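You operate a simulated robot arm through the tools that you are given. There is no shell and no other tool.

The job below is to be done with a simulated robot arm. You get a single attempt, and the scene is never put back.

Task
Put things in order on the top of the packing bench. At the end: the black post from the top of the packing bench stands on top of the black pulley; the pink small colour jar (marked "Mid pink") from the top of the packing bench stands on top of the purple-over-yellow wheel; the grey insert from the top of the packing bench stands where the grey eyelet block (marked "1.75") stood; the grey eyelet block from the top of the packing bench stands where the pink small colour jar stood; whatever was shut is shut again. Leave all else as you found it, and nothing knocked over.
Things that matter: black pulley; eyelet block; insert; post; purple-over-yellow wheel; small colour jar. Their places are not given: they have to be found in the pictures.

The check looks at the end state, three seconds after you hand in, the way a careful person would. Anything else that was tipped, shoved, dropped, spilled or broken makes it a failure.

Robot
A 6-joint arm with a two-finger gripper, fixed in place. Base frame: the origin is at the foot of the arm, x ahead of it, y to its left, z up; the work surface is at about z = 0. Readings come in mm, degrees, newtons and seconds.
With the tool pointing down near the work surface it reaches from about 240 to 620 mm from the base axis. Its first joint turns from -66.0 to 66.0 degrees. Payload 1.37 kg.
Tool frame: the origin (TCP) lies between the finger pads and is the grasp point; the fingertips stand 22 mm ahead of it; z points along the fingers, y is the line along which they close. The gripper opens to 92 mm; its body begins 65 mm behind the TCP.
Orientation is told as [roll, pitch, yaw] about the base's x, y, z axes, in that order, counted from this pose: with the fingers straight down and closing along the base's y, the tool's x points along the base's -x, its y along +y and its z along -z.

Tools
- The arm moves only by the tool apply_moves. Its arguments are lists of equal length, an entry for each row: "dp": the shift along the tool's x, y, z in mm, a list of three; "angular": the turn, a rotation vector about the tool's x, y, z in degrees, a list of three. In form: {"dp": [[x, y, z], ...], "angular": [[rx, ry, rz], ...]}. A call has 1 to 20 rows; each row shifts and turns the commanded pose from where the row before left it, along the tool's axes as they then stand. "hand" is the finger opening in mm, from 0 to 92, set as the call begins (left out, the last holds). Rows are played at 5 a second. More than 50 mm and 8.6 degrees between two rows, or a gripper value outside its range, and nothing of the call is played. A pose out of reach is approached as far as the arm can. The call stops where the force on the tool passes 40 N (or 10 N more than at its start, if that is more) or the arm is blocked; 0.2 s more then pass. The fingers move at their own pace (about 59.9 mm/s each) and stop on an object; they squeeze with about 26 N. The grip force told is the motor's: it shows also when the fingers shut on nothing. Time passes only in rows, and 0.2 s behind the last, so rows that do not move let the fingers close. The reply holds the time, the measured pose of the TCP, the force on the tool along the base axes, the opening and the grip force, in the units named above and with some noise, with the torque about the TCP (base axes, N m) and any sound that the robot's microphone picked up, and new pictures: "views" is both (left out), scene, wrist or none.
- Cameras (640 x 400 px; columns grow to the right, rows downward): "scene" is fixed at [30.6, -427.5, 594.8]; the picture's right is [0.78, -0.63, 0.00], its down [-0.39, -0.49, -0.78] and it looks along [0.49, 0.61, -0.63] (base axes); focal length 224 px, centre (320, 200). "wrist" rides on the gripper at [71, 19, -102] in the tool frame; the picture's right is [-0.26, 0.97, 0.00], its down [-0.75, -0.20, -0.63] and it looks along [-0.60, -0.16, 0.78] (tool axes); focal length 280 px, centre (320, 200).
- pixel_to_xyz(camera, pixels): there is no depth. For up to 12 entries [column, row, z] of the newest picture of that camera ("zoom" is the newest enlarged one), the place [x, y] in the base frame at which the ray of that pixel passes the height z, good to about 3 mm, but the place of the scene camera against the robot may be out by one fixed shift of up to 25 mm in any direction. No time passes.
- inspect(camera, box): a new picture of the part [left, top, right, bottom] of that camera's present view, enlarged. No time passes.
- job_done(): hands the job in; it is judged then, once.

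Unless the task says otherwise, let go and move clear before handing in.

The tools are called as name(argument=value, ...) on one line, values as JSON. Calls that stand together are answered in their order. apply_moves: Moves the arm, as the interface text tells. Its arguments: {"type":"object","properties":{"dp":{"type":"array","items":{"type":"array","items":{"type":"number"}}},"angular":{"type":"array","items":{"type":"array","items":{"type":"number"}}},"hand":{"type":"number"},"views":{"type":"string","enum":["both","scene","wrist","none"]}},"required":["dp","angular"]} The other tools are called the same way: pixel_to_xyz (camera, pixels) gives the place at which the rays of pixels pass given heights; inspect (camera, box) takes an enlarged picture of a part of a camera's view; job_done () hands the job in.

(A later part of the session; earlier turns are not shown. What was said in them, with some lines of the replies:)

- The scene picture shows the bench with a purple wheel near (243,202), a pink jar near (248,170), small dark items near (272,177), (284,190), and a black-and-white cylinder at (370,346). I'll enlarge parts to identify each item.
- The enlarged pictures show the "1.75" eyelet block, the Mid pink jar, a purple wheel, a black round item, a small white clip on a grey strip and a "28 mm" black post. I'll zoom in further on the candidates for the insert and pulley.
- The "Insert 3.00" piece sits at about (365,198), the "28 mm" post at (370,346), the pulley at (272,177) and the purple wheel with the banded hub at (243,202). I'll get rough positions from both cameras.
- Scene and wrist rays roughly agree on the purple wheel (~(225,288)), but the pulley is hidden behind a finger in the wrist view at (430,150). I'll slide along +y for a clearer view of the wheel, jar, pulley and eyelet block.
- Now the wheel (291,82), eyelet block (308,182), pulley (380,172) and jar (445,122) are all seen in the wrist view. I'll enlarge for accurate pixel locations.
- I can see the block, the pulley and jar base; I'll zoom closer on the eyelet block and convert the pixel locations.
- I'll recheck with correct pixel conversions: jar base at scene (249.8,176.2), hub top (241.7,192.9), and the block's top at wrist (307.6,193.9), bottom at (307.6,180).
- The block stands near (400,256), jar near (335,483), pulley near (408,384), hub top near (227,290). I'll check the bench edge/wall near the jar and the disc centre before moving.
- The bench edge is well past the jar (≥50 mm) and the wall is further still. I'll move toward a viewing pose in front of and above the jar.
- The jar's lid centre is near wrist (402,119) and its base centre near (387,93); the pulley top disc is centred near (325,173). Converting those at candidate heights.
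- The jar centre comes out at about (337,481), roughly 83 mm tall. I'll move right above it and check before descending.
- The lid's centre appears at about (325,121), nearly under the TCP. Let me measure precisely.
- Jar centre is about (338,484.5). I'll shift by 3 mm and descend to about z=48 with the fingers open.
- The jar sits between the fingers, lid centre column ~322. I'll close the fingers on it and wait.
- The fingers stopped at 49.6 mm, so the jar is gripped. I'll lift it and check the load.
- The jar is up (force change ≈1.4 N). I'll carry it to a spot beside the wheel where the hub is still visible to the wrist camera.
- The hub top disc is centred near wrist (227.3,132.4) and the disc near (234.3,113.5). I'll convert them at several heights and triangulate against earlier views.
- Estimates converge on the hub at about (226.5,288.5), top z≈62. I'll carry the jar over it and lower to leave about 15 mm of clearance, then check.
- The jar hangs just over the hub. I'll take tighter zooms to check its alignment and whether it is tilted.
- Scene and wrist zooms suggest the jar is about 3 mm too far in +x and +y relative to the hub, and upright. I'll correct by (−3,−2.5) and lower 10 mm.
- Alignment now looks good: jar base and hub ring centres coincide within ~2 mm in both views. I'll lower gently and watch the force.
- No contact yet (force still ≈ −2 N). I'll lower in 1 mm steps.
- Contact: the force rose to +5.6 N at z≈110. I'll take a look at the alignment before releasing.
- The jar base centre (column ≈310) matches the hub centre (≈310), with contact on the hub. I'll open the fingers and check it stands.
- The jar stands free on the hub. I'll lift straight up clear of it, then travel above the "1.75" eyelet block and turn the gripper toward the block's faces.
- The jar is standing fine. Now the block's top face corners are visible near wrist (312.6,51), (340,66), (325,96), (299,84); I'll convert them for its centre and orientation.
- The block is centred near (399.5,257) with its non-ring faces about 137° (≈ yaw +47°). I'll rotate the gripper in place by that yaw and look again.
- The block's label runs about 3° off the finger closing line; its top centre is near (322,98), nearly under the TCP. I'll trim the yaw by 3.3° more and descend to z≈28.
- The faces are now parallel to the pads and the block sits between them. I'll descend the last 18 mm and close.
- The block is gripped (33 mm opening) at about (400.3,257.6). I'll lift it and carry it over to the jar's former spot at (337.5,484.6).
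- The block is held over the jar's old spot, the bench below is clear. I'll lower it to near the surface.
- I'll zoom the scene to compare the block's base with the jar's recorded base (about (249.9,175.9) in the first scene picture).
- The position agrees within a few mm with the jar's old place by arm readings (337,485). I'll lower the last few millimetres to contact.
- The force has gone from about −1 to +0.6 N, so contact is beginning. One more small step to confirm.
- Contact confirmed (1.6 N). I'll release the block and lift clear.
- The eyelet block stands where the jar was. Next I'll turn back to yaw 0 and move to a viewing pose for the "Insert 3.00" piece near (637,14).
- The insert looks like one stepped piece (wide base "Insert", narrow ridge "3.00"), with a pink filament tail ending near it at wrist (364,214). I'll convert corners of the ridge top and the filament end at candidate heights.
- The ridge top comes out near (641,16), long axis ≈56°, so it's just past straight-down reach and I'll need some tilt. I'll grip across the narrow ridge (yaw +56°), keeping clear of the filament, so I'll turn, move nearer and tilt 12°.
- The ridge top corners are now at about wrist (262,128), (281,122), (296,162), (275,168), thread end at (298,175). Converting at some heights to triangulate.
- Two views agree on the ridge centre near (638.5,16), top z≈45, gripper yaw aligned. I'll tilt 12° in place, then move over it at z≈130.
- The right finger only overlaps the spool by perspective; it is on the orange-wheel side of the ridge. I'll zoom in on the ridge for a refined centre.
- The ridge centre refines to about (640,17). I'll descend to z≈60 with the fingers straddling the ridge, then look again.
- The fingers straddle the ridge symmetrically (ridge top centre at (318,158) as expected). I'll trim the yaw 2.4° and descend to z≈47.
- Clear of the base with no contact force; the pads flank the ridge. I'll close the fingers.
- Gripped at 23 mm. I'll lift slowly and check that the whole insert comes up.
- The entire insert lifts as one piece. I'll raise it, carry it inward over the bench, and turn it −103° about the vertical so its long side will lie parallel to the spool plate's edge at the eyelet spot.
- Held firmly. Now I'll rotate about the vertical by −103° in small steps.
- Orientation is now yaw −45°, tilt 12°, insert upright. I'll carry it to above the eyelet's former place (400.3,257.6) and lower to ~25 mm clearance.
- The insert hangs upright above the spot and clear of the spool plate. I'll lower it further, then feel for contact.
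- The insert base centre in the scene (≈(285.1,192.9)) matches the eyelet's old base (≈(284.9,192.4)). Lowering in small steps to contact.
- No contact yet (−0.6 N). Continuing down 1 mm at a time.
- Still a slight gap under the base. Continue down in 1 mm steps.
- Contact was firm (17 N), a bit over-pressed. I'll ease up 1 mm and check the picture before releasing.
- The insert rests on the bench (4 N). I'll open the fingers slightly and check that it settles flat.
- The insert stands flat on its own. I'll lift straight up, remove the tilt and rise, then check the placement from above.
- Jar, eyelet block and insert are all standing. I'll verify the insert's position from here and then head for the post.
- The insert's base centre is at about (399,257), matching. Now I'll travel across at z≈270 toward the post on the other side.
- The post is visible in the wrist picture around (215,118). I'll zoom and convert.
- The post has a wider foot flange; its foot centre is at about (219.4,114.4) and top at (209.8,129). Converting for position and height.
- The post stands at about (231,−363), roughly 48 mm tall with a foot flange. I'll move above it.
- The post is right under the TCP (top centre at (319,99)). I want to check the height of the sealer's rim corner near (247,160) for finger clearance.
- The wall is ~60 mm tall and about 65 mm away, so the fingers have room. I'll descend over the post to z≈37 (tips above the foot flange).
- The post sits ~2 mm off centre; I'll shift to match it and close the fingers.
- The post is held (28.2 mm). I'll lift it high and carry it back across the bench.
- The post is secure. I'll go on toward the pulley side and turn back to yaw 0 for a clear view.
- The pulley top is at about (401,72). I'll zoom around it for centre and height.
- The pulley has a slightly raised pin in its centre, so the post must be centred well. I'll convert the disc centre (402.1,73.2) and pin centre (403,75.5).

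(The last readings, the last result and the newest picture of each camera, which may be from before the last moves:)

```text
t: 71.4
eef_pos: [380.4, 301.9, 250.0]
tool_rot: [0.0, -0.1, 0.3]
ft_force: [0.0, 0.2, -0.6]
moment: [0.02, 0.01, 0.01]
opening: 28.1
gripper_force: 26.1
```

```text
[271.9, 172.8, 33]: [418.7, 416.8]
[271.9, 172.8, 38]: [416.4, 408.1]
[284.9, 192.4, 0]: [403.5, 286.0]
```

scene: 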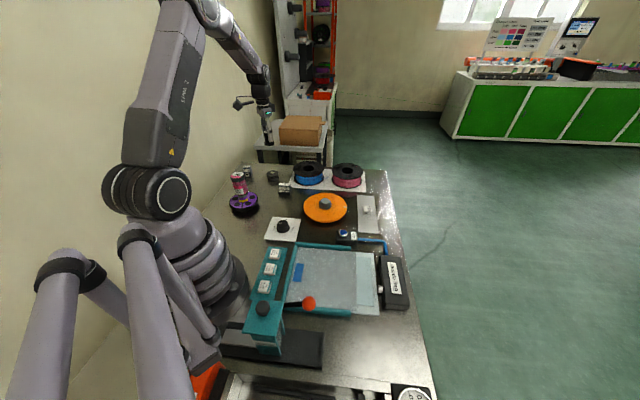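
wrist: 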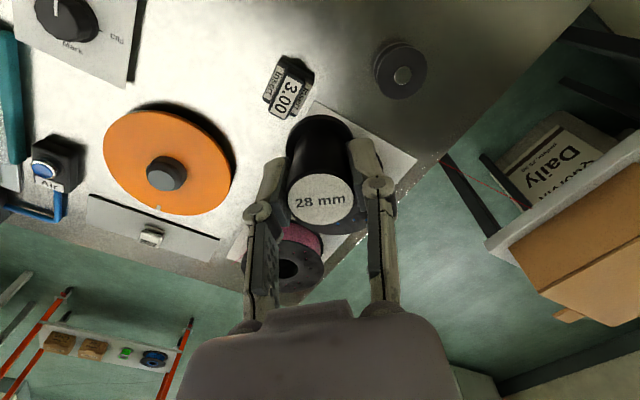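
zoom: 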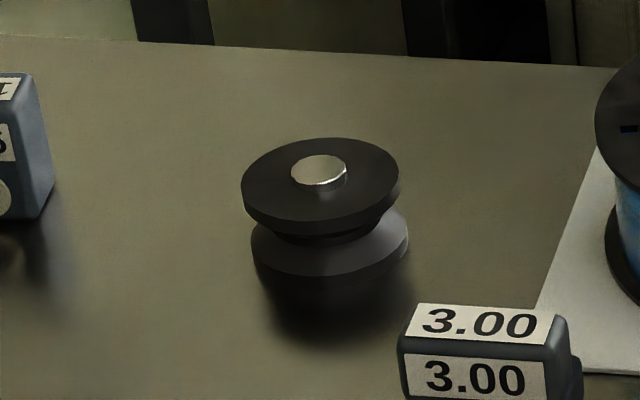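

Estimates give the pulley centre near (411.5,384), top ≈31. I'll take one closer look from a lower side pose to refine.

apply_moves(dp=[[3.3, 3.5, 33], [3.3, 3.5, 33], [3.4, 3.5, 33], [0, 0, 0], [0, 0, 0]], angular=[[0, 0, 0], [0, 0, 0], [0, 0, 0], [0, 0, 0], [0, 0, 0]], hand=10, views="both")

inspect(camera="wrist", box=[370, 70, 470, 170])

```text
t: 72.6
eef_pos: [366.5, 311.6, 150.3]
tool_rot: [0.1, -0.1, 0.2]
ft_force: [-0.1, 0.6, -0.9]
moment: [0.04, 0.02, -0.02]
opening: 27.9
gripper_force: 25.8
```

scene: 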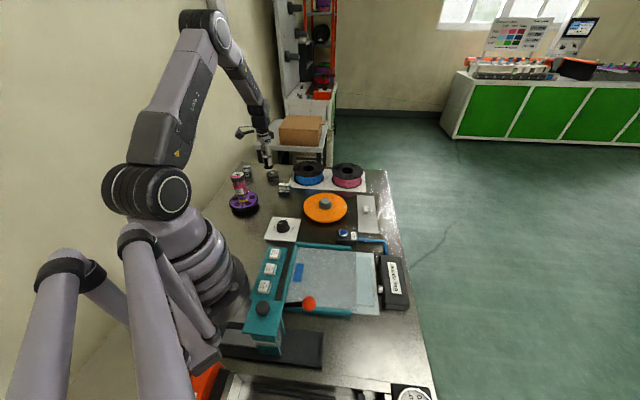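
wrist: 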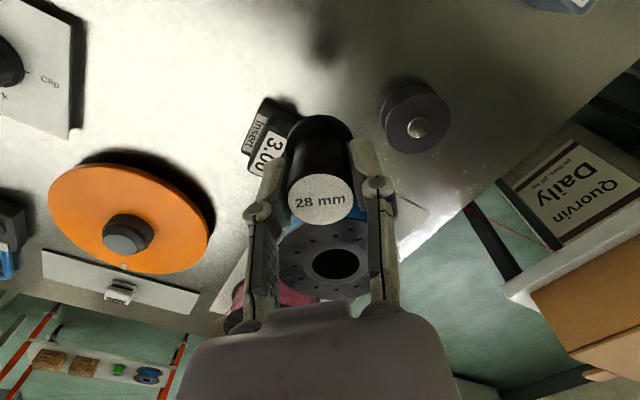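

```text
4.00 times, centred on (420, 120) of wrist
```

zoom: 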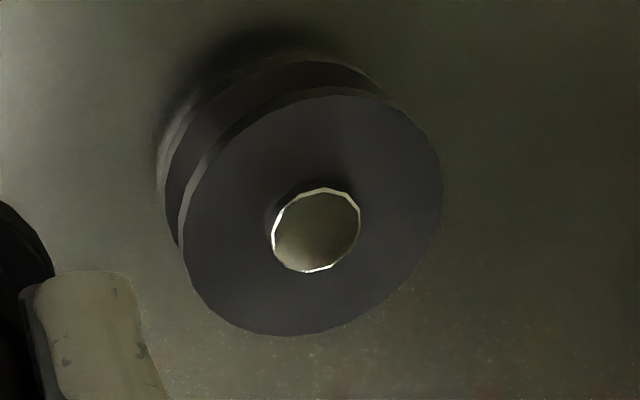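

pixel_to_xyz(camera="wrist", pixels=[[417.7, 123.7, 26], [417.7, 123.7, 30], [417.7, 123.7, 34], [419, 127.5, 30], [419, 127.5, 33], [419, 127.5, 36], [411, 112, 0]])

```text
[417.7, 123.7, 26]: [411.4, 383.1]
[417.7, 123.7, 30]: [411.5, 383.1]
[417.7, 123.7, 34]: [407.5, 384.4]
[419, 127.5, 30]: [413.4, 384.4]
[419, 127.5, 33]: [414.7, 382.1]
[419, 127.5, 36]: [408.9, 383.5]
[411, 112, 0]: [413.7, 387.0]
```

All views agree on the pulley centre at about (411.3,383.7). I'll bring the post over it, with its foot ~30 mm above the pin.

apply_moves(dp=[[-14, 24, 16.3], [-14, 24, 16.3], [-14.1, 23.8, 16.4], [0, 0, 0], [0, 0, 0]], angular=[[0, 0, 0], [0, 0, 0], [0, 0, 0], [0, 0, 0], [0, 0, 0]], hand=10, views="both")

inspect(camera="wrist", box=[240, 40, 400, 180])

inspect(camera="scene", box=[252, 145, 292, 190])

```text
t: 73.8
eef_pos: [409.9, 384.0, 99.8]
tool_rot: [0.1, 0.0, 0.0]
ft_force: [-0.3, 1.2, -1.4]
moment: [0.0, -0.03, 0.01]
opening: 27.8
gripper_force: 26.3
```

scene: 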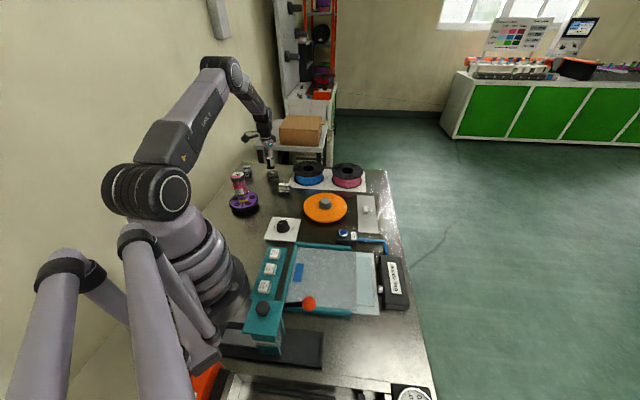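
wrist: 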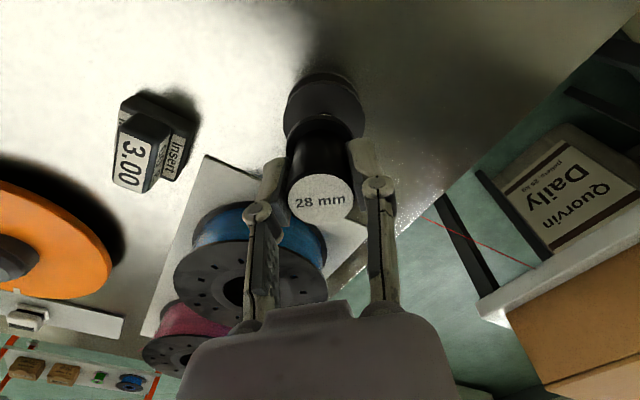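

```text
2.86 times, centred on (320, 110) of wrist
```

zoom: 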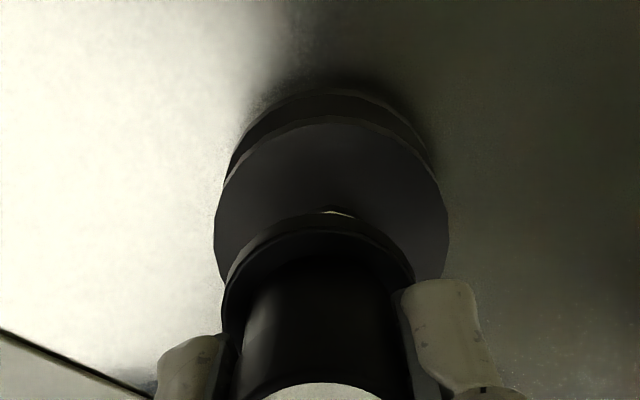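

```text
8.89 times, centred on (272, 168) of scene
```

zoom: 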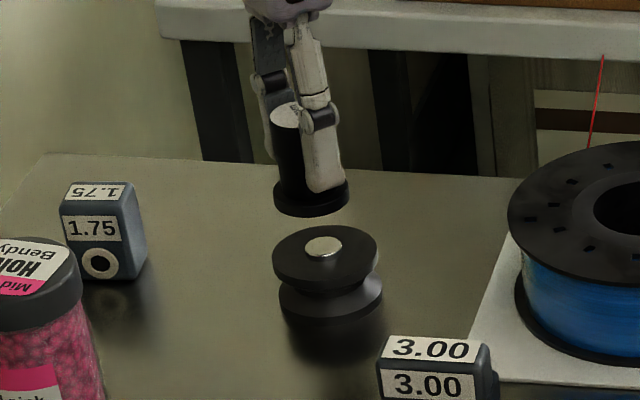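

Wrist and scene readings differ by a few mm on the lateral alignment. I'll zoom more tightly in both to measure foot versus pulley.

inspect(camera="scene", box=[260, 158, 286, 184])

inspect(camera="wrist", box=[275, 60, 375, 150])

```text
15.38 times, centred on (273, 171) of scene
```

zoom: 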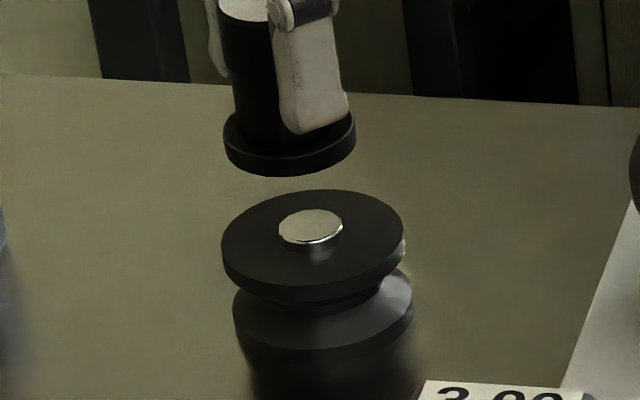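

```text
4.44 times, centred on (325, 105) of wrist
```

zoom: 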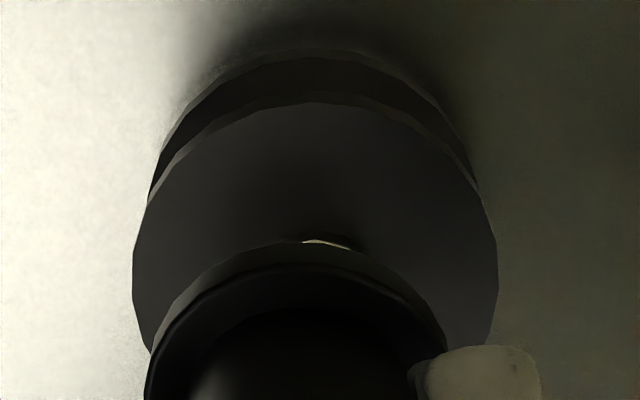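

I'll use calibrated conversions on rim points of the pulley's top disc (z≈31) and of the post's foot (z≈62), repeated to average out noise.

pixel_to_xyz(camera="wrist", pixels=[[282.9, 118.5, 31], [364.9, 117.4, 31], [323.4, 82.5, 31], [282.9, 118.5, 31], [364.9, 117.4, 31], [323.4, 82.5, 31], [293.5, 127.5, 62], [347.1, 127.5, 62], [320.3, 114.0, 62], [293.5, 127.5, 62], [347.1, 127.5, 62], [320.3, 114.0, 62]])

pixel_to_xyz(camera="wrist", pixels=[[282.9, 118.5, 31], [364.9, 117.4, 31], [323.4, 82.5, 31], [282.9, 118.5, 31], [364.9, 117.4, 31], [323.4, 82.5, 31], [293.5, 127.5, 62], [347.1, 127.5, 62], [320.3, 114.0, 62], [293.5, 127.5, 62], [347.1, 127.5, 62], [320.3, 114.0, 62]])

inspect(camera="wrist", box=[280, 75, 360, 135])

```text
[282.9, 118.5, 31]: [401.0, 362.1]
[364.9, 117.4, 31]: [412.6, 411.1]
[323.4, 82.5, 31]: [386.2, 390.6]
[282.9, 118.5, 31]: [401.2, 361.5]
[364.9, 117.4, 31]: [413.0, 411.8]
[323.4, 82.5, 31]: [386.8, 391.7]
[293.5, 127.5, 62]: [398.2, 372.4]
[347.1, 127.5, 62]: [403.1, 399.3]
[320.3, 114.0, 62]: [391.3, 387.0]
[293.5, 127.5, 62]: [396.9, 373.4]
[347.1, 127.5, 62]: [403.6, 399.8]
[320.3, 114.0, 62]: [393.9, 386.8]
```

```text
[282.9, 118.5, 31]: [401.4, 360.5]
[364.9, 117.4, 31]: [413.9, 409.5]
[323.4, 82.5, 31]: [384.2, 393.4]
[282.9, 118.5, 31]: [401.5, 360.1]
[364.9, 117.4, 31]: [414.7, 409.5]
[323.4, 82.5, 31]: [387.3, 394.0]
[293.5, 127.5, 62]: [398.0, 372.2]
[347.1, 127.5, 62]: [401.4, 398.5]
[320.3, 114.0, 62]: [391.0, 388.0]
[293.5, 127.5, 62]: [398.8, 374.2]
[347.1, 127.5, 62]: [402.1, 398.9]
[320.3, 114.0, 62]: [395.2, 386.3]
```

```text
6.67 times, centred on (320, 105) of wrist
```

zoom: 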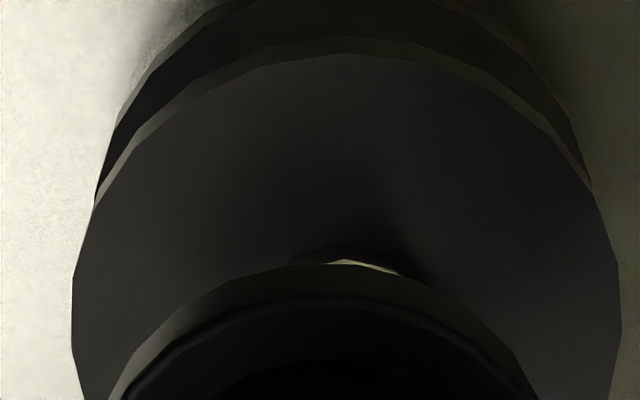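

I'll do the same averaging with the scene camera for the foot centre (271.02,167.29 at z 62) and the pin centre (272.38,172.76 at z 33).

pixel_to_xyz(camera="scene", pixels=[[271.02, 167.29, 62], [272.38, 172.76, 33], [271.02, 167.29, 62], [272.38, 172.76, 33], [271.02, 167.29, 62], [272.38, 172.76, 33], [271.02, 167.29, 62], [272.38, 172.76, 33], [271.02, 167.29, 62], [272.38, 172.76, 33], [272.38, 172.76, 30], [272.38, 172.76, 30]])

inspect(camera="scene", box=[262, 160, 282, 180])

```text
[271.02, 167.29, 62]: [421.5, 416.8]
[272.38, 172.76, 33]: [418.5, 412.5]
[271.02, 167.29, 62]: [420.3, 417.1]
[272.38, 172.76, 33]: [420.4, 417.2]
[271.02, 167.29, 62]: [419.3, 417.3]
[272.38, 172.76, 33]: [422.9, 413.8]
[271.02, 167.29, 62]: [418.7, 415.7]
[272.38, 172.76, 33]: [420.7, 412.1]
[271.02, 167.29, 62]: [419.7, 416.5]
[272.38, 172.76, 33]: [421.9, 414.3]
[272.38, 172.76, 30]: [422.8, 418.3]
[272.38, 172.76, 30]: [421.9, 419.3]
```

```text
16.00 times, centred on (272, 170) of scene
```

zoom: 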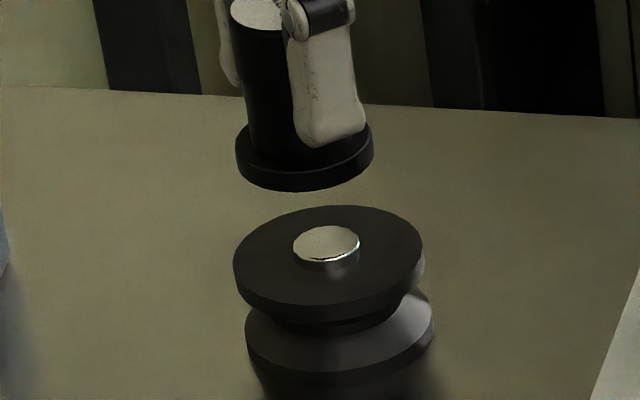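

Both cameras put the foot within about 2–3 mm of the pin's centre (in opposite senses), so the alignment is good. I'll lower to just above the pin.

apply_moves(dp=[[0, 0, 10], [0, 0, 10], [0, 0, 3], [0, 0, 0]], angular=[[0, 0, 0], [0, 0, 0], [0, 0, 0], [0, 0, 0]], hand=10, views="both")

inspect(camera="scene", box=[260, 158, 286, 184])

inspect(camera="wrist", box=[260, 60, 380, 160])

```text
t: 74.8
eef_pos: [411.2, 383.7, 78.0]
tool_rot: [0.0, 0.0, 0.2]
ft_force: [0.1, 0.2, -1.5]
moment: [0.04, 0.01, -0.02]
opening: 27.8
gripper_force: 26.2
```

scene: 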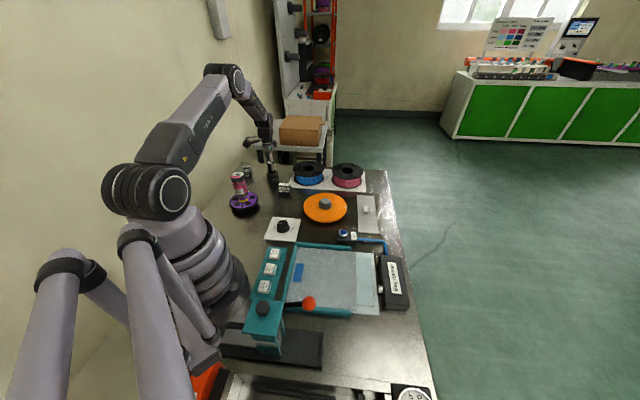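
wrist: 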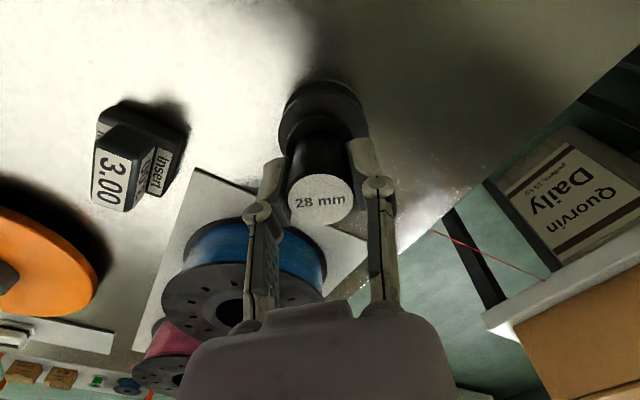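

```text
15.38 times, centred on (273, 171) of scene
```

zoom: 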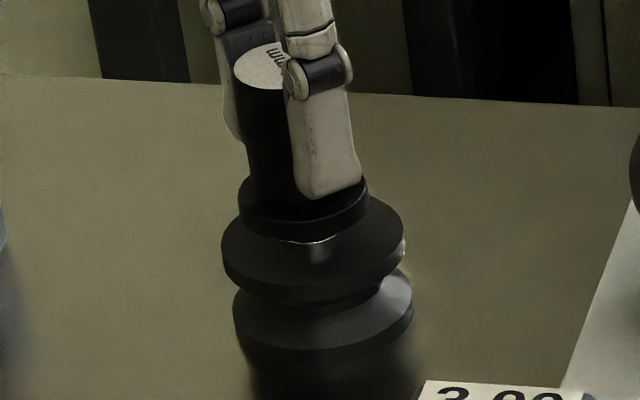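

```text
4.00 times, centred on (320, 110) of wrist
```

zoom: 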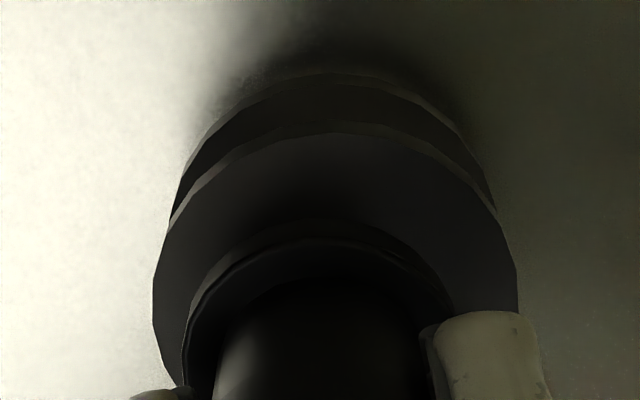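

Remaining lateral errors are ~1–2 mm; both methods agree on about +1.8 mm in y, so I'll shift 1.5 mm in +y and lower toward contact.

apply_moves(dp=[[0, 1.5, 0], [0, 0, 2], [0, 0, 1], [0, 0, 0]], angular=[[0, 0, 0], [0, 0, 0], [0, 0, 0], [0, 0, 0]], hand=10, views="none")

apply_moves(dp=[[0, 0, 1], [0, 0, 0]], angular=[[0, 0, 0], [0, 0, 0]], hand=10, views="none")

```text
t: 75.8
eef_pos: [411.7, 385.6, 74.9]
tool_rot: [0.0, 0.0, 0.0]
ft_force: [0.4, -0.6, -1.6]
moment: [-0.03, -0.02, -0.04]
opening: 27.8
gripper_force: 26.4
```

```text
t: 76.4
eef_pos: [411.3, 385.3, 73.1]
tool_rot: [0.0, 0.0, 0.1]
ft_force: [0.2, -0.1, -0.9]
moment: [-0.01, 0.0, -0.03]
opening: 28.3
gripper_force: 25.5
```

Still no contact at z≈73. Lowering 1 mm at a time.

apply_moves(dp=[[0, 0, 0.8], [0, 0, 0]], angular=[[0, 0, 0], [0, 0, 0]], hand=10, views="none")

```text
t: 77.0
eef_pos: [410.9, 384.9, 72.3]
tool_rot: [0.0, 0.0, 0.2]
ft_force: [0.1, -0.8, -1.0]
moment: [0.0, -0.01, 0.01]
opening: 27.9
gripper_force: 26.2
```

apply_moves(dp=[[0, 0, 0.8], [0, 0, 0]], angular=[[0, 0, 0], [0, 0, 0]], hand=10, views="none")

```text
t: 77.6
eef_pos: [411.4, 384.3, 72.6]
tool_rot: [0.0, 0.0, 0.1]
ft_force: [0.0, 0.0, -2.0]
moment: [0.02, -0.02, 0.02]
opening: 28.0
gripper_force: 25.8
```

apply_moves(dp=[[0, 0, 0.8], [0, 0, 0]], angular=[[0, 0, 0], [0, 0, 0]], hand=10, views="scene")

inspect(camera="scene", box=[260, 158, 286, 184])

```text
t: 78.2
eef_pos: [412.2, 385.2, 71.5]
tool_rot: [-0.1, 0.0, 0.0]
ft_force: [-0.1, 0.1, -2.0]
moment: [0.0, -0.02, -0.03]
opening: 28.0
gripper_force: 26.4
```

scene: 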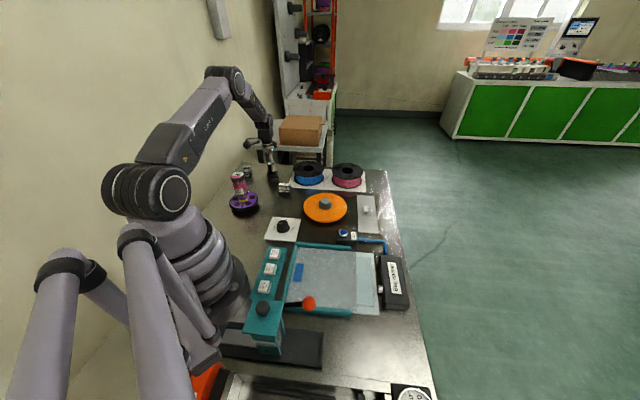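

```text
15.38 times, centred on (273, 171) of scene
```

zoom: 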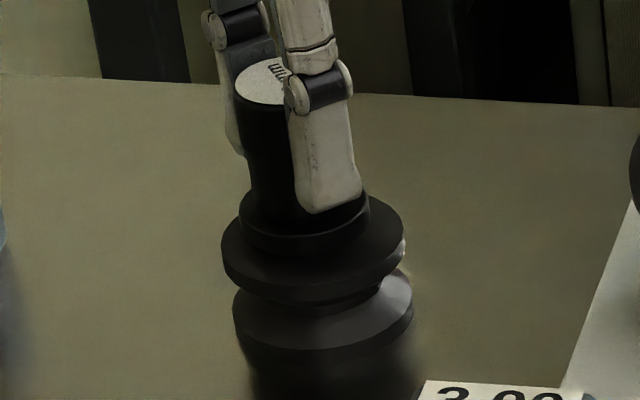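

Foot is almost at the pin, offset ≤3 mm. Continuing in small steps until contact.

apply_moves(dp=[[0, -0.8, 0.6], [0, 0, 0]], angular=[[0, 0, 0], [0, 0, 0]], hand=10, views="none")

apply_moves(dp=[[0, 0, 0.6], [0, 0, 0]], angular=[[0, 0, 0], [0, 0, 0]], hand=10, views="none")

```text
t: 78.8
eef_pos: [411.4, 384.9, 71.2]
tool_rot: [0.1, 0.0, 0.2]
ft_force: [0.9, -0.4, -1.1]
moment: [0.03, -0.02, 0.01]
opening: 28.2
gripper_force: 25.7
```

```text
t: 79.4
eef_pos: [412.3, 384.8, 69.4]
tool_rot: [0.0, 0.0, 0.1]
ft_force: [-0.2, -0.4, -1.1]
moment: [-0.02, 0.04, -0.02]
opening: 28.1
gripper_force: 26.1
```

apply_moves(dp=[[0, 0, 0.6], [0, 0, 0]], angular=[[0, 0, 0], [0, 0, 0]], hand=10, views="none")

```text
t: 80.0
eef_pos: [412.2, 384.7, 69.2]
tool_rot: [0.0, 0.0, 0.1]
ft_force: [0.3, 0.1, -1.3]
moment: [0.01, -0.01, -0.01]
opening: 28.0
gripper_force: 26.2
```

apply_moves(dp=[[0, 0, 0.6], [0, 0, 0]], angular=[[0, 0, 0], [0, 0, 0]], hand=10, views="none")

```text
t: 80.6
eef_pos: [411.1, 385.0, 68.5]
tool_rot: [0.1, 0.0, 0.1]
ft_force: [-0.4, -0.1, -1.4]
moment: [0.0, 0.01, -0.03]
opening: 27.9
gripper_force: 25.9
```

No contact yet at 68.5; one more look, then continue.

apply_moves(dp=[[0, 0, 0.6], [0, 0, 0]], angular=[[0, 0, 0], [0, 0, 0]], hand=10, views="both")

inspect(camera="scene", box=[260, 158, 286, 184])

inspect(camera="wrist", box=[260, 60, 380, 160])

```text
t: 81.2
eef_pos: [411.6, 383.8, 68.4]
tool_rot: [0.0, 0.0, 0.1]
ft_force: [0.1, -0.3, -0.9]
moment: [0.0, -0.01, 0.02]
opening: 27.8
gripper_force: 25.8
```

scene: 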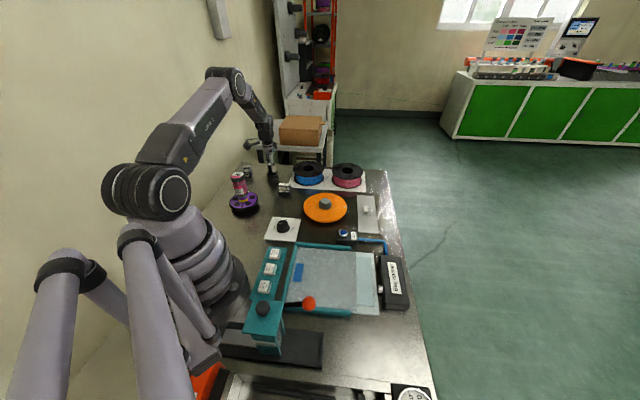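
wrist: 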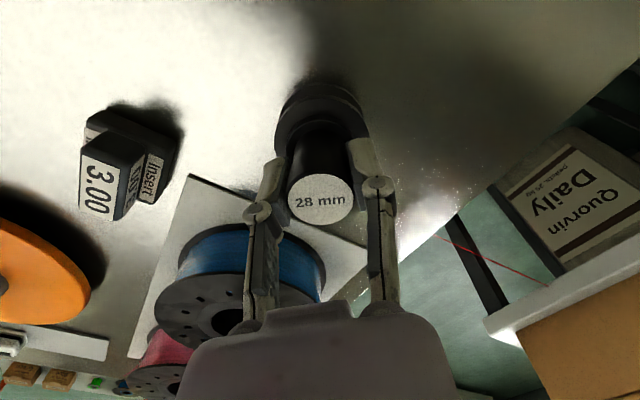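

```text
15.38 times, centred on (273, 171) of scene
```

zoom: 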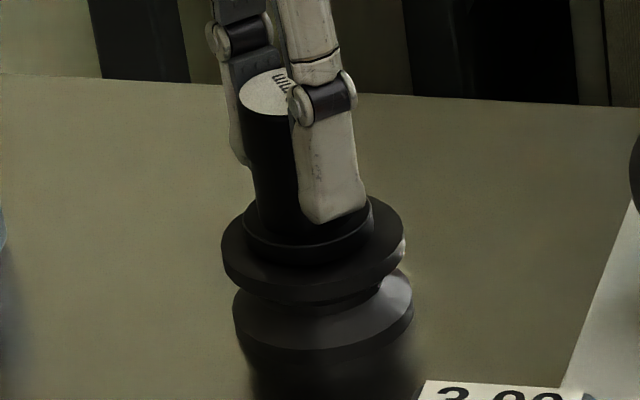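

```text
4.00 times, centred on (320, 110) of wrist
```

zoom: 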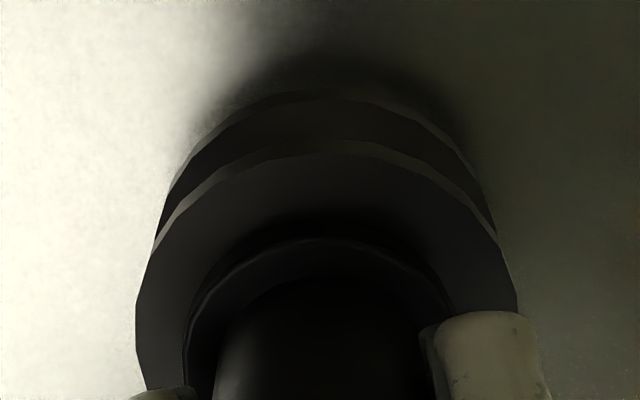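

The foot is now concentric with the disc within about 1–2 mm in both views. Continue lowering gently.

apply_moves(dp=[[0, 0.5, 0.6], [0, 0, 0]], angular=[[0, 0, 0], [0, 0, 0]], hand=10, views="none")

apply_moves(dp=[[0, 0, 0.6], [0, 0, 0]], angular=[[0, 0, 0], [0, 0, 0]], hand=10, views="none")

```text
t: 81.8
eef_pos: [411.8, 385.6, 66.6]
tool_rot: [0.0, 0.1, 0.0]
ft_force: [-0.4, 0.0, -1.0]
moment: [0.0, -0.03, -0.02]
opening: 28.3
gripper_force: 25.8
```

```text
t: 82.4
eef_pos: [411.3, 384.8, 66.7]
tool_rot: [0.0, 0.0, 0.1]
ft_force: [-0.3, -0.5, -2.2]
moment: [0.01, 0.03, -0.02]
opening: 28.0
gripper_force: 25.9
```

apply_moves(dp=[[0, 0, 0.6], [0, 0, 0]], angular=[[0, 0, 0], [0, 0, 0]], hand=10, views="none")

```text
t: 83.0
eef_pos: [411.6, 384.8, 65.5]
tool_rot: [0.0, 0.0, 0.1]
ft_force: [0.3, 0.4, -0.5]
moment: [0.02, 0.03, 0.02]
opening: 28.0
gripper_force: 26.1
```

apply_moves(dp=[[0, 0, 0.6], [0, 0, 0]], angular=[[0, 0, 0], [0, 0, 0]], hand=10, views="none")

```text
t: 83.6
eef_pos: [411.7, 384.9, 66.0]
tool_rot: [0.0, -0.1, 0.1]
ft_force: [0.1, 0.7, -1.4]
moment: [0.02, 0.02, 0.0]
opening: 28.0
gripper_force: 26.2
```

apply_moves(dp=[[0, 0, 0.6], [0, 0, 0]], angular=[[0, 0, 0], [0, 0, 0]], hand=10, views="scene")

inspect(camera="scene", box=[260, 158, 286, 184])

```text
t: 84.2
eef_pos: [411.4, 385.7, 66.3]
tool_rot: [0.1, 0.1, 0.2]
ft_force: [-1.4, 0.6, 2.8]
moment: [0.0, 0.11, -0.01]
opening: 28.1
gripper_force: 26.2
```

scene: 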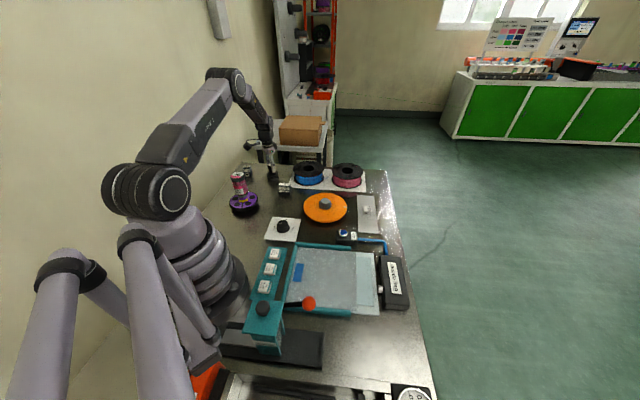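

```text
15.38 times, centred on (273, 171) of scene
```

zoom: 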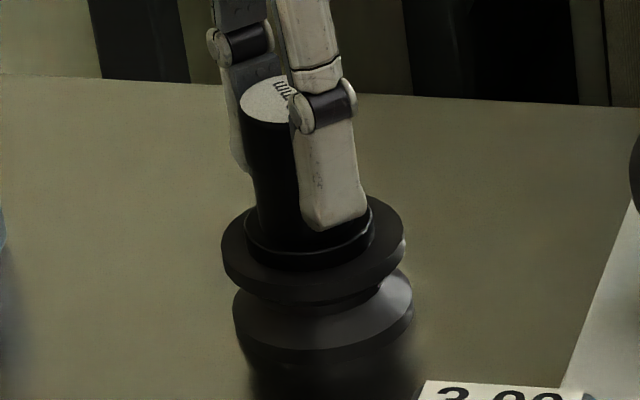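

Contact: the force rose to about +3 N with the foot concentric on the disc (309 vs 312). One more half millimetre to seat it, then check.

apply_moves(dp=[[0, 0, 0.5], [0, 0, 0], [0, 0, 0]], angular=[[0, 0, 0], [0, 0, 0], [0, 0, 0]], hand=10, views="both")

inspect(camera="wrist", box=[260, 60, 380, 160])

inspect(camera="scene", box=[260, 158, 286, 184])

```text
t: 85.0
eef_pos: [412.0, 385.1, 65.5]
tool_rot: [0.1, -0.1, 0.1]
ft_force: [-1.0, -0.5, 9.6]
moment: [-0.05, 0.08, -0.02]
opening: 27.9
gripper_force: 26.2
```

scene: 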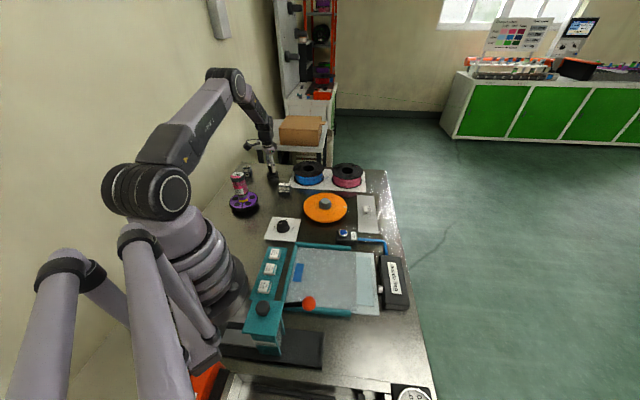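
wrist: 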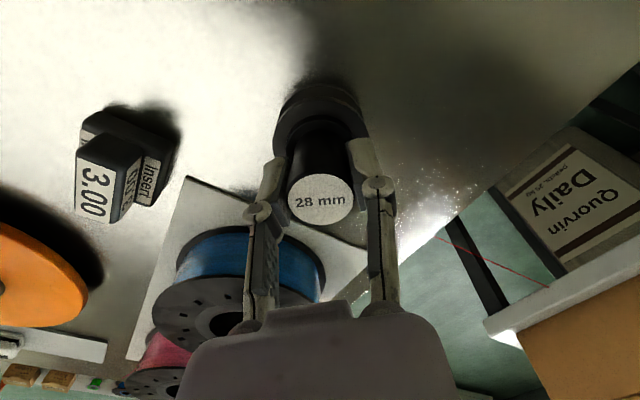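

```text
4.00 times, centred on (320, 110) of wrist
```

zoom: 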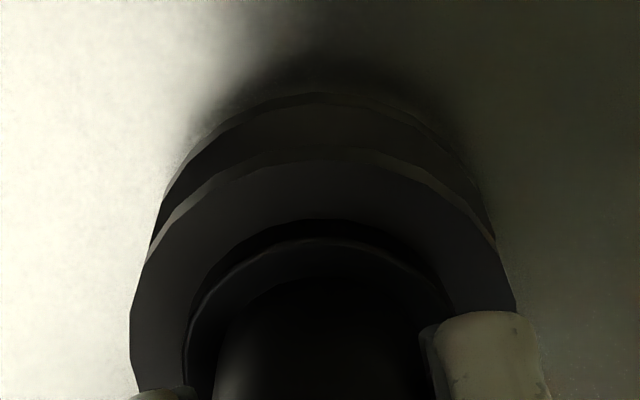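

```text
15.38 times, centred on (273, 171) of scene
```

zoom: 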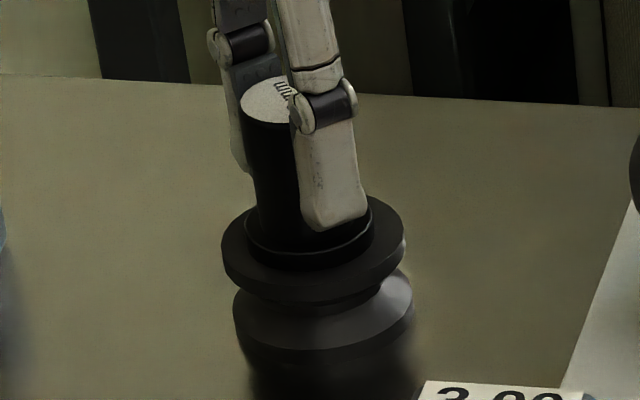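

The post is pressed onto the pulley (≈10 N) and well centred. I'll ease up slightly and open the fingers.

apply_moves(dp=[[0, 0, -0.5], [0, 0, 0]], angular=[[0, 0, 0], [0, 0, 0]], hand=10, views="none")

apply_moves(dp=[[0, 0, 0], [0, 0, 0], [0, 0, 0]], angular=[[0, 0, 0], [0, 0, 0], [0, 0, 0]], hand=44, views="both")

inspect(camera="scene", box=[260, 158, 286, 184])

inspect(camera="wrist", box=[240, 60, 400, 230])

```text
t: 85.6
eef_pos: [411.1, 384.4, 65.6]
tool_rot: [0.1, 0.0, 0.2]
ft_force: [1.4, 2.2, 5.7]
moment: [0.06, -0.03, 0.01]
opening: 28.0
gripper_force: 26.2
```

```text
t: 86.4
eef_pos: [411.2, 385.2, 64.3]
tool_rot: [0.0, 0.0, 0.2]
ft_force: [0.6, 0.1, 0.3]
moment: [0.03, 0.01, -0.01]
opening: 44.2
gripper_force: 0.0
```

scene: 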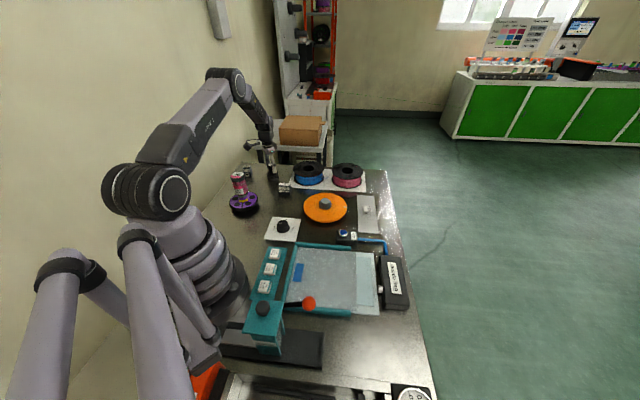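
wrist: 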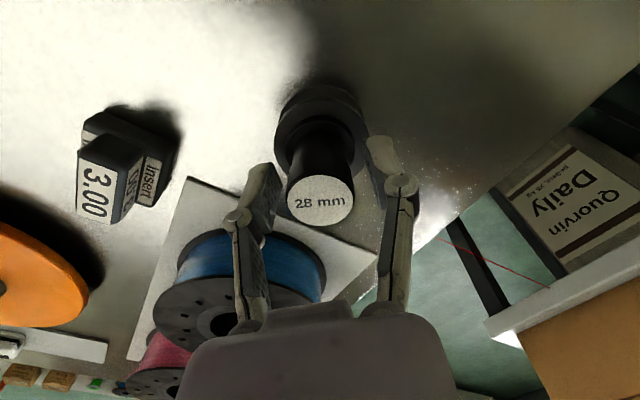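

```text
15.38 times, centred on (273, 171) of scene
```

zoom: 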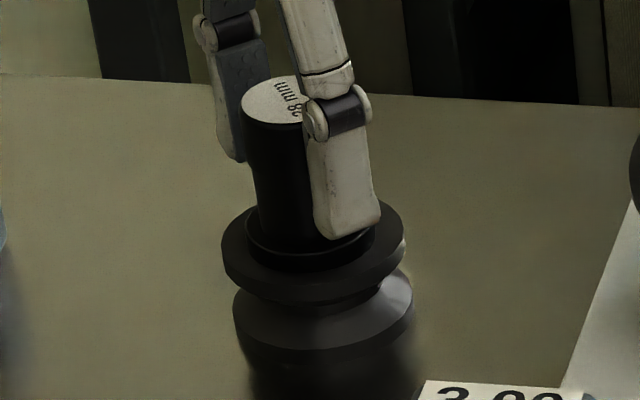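

```text
2.35 times, centred on (320, 145) of wrist
```

zoom: 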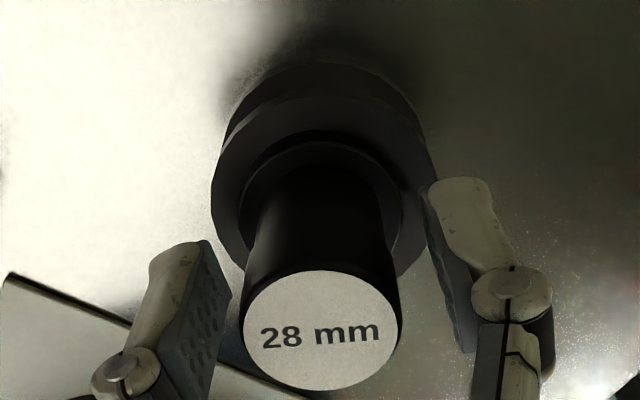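

The post stands on the pulley. I'll rise straight up and clear, then inspect everything.

apply_moves(dp=[[0, 0, 0], [0, 0, -8], [0, 0, -25], [0, 0, -45], [0, 0, -45], [0, 0, -45], [0, 0, 0], [0, 0, 0], [0, 0, 0]], angular=[[0, 0, 0], [0, 0, 0], [0, 0, 0], [0, 0, 0], [0, 0, 0], [0, 0, 0], [0, 0, 0], [0, 0, 0], [0, 0, 0]], hand=48, views="both")

inspect(camera="scene", box=[220, 150, 320, 220])

inspect(camera="scene", box=[290, 150, 400, 260])

inspect(camera="wrist", box=[260, 20, 380, 120])

```text
t: 88.4
eef_pos: [410.0, 385.1, 233.7]
tool_rot: [0.0, 0.0, 0.1]
ft_force: [0.0, 0.2, 0.5]
moment: [0.04, 0.0, 0.03]
opening: 48.1
gripper_force: 0.0
```

scene: 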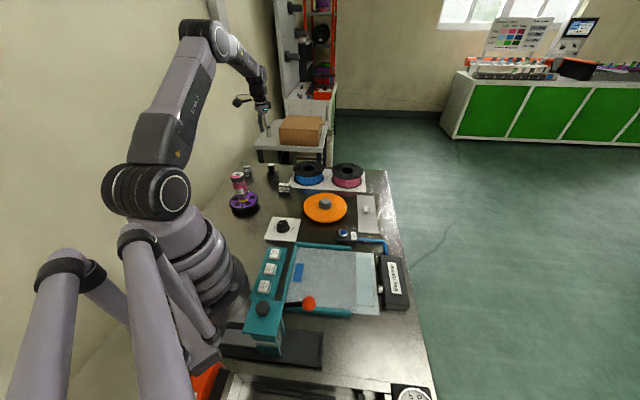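
wrist: 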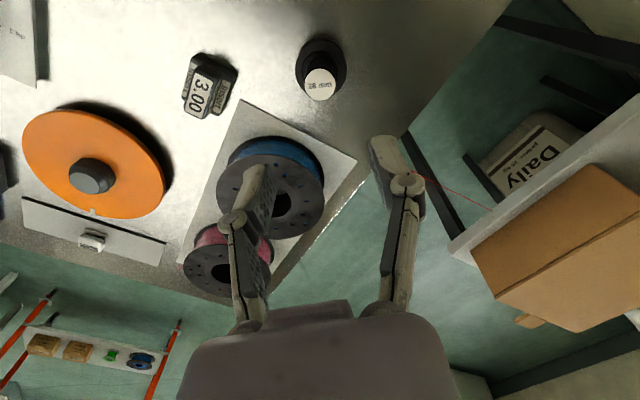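

```text
5.71 times, centred on (270, 185) of scene
```

zoom: 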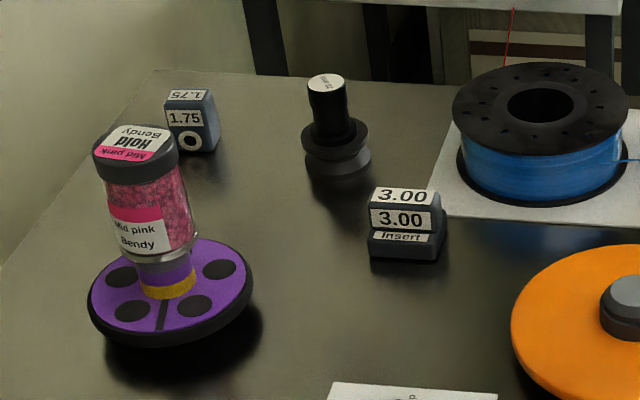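

```text
3.64 times, centred on (345, 205) of scene
```

zoom: 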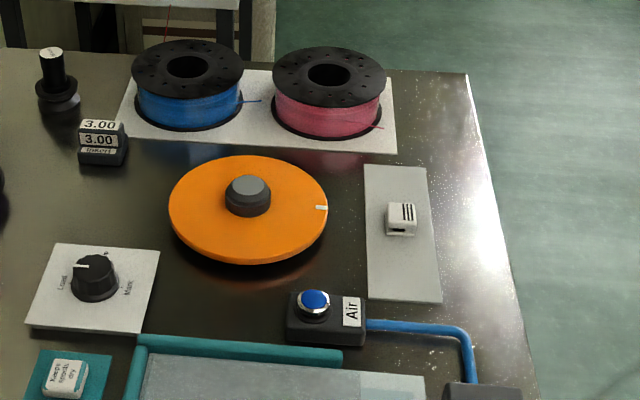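

```text
4.00 times, centred on (320, 70) of wrist
```

zoom: 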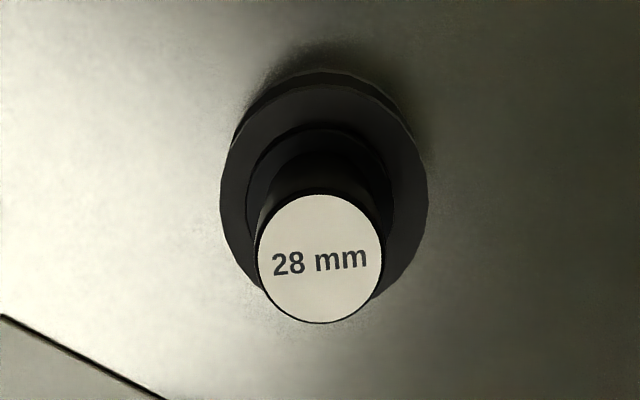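

Everything checks out in the last pictures. The jar stands on the purple wheel, and the "1.75" block stands on the jar's old spot. The insert stands on the block's old spot, and the "28 mm" post stands upright on the pulley near (270,170). The rest of the bench looks unchanged, I never opened anything, and the gripper is open and clear at z≈234, so I'm handing in.

job_done()

```text
The job is handed in.
```

I handed the job in with all four items moved, and in the last pictures each one was standing and nothing had been knocked over. The result of the check has not come back.

| Item | Where it stands now | Fit |
|---|---|---|
| Pink "Mid pink" jar | On the hub of the purple-over-yellow wheel | Centred side to side; possibly about 4 mm off front to back |
| Grey "1.75" eyelet block | Where the jar stood | Within a few mm by arm readings; the scene camera suggested up to about 8 mm off |
| Grey "Insert 3.00" piece | Where the eyelet block stood | Within about 2–3 mm |
| Black "28 mm" post | On top of the black pulley | Within about 2–3 mm of centre |

- **Insert direction:** I turned it to run along the edge of the spool plate, so that its base clears the plate. It no longer points the way it did.
- **Post footing:** its foot seems to rest on the pulley's slightly raised centre pin, so it is held on a smaller area than the full disc.
- **Insert placement:** I pressed it down with about 17 N before easing off. It still sat flat when released.

I opened nothing, so there was nothing to shut again. The gripper is open and clear above the bench.
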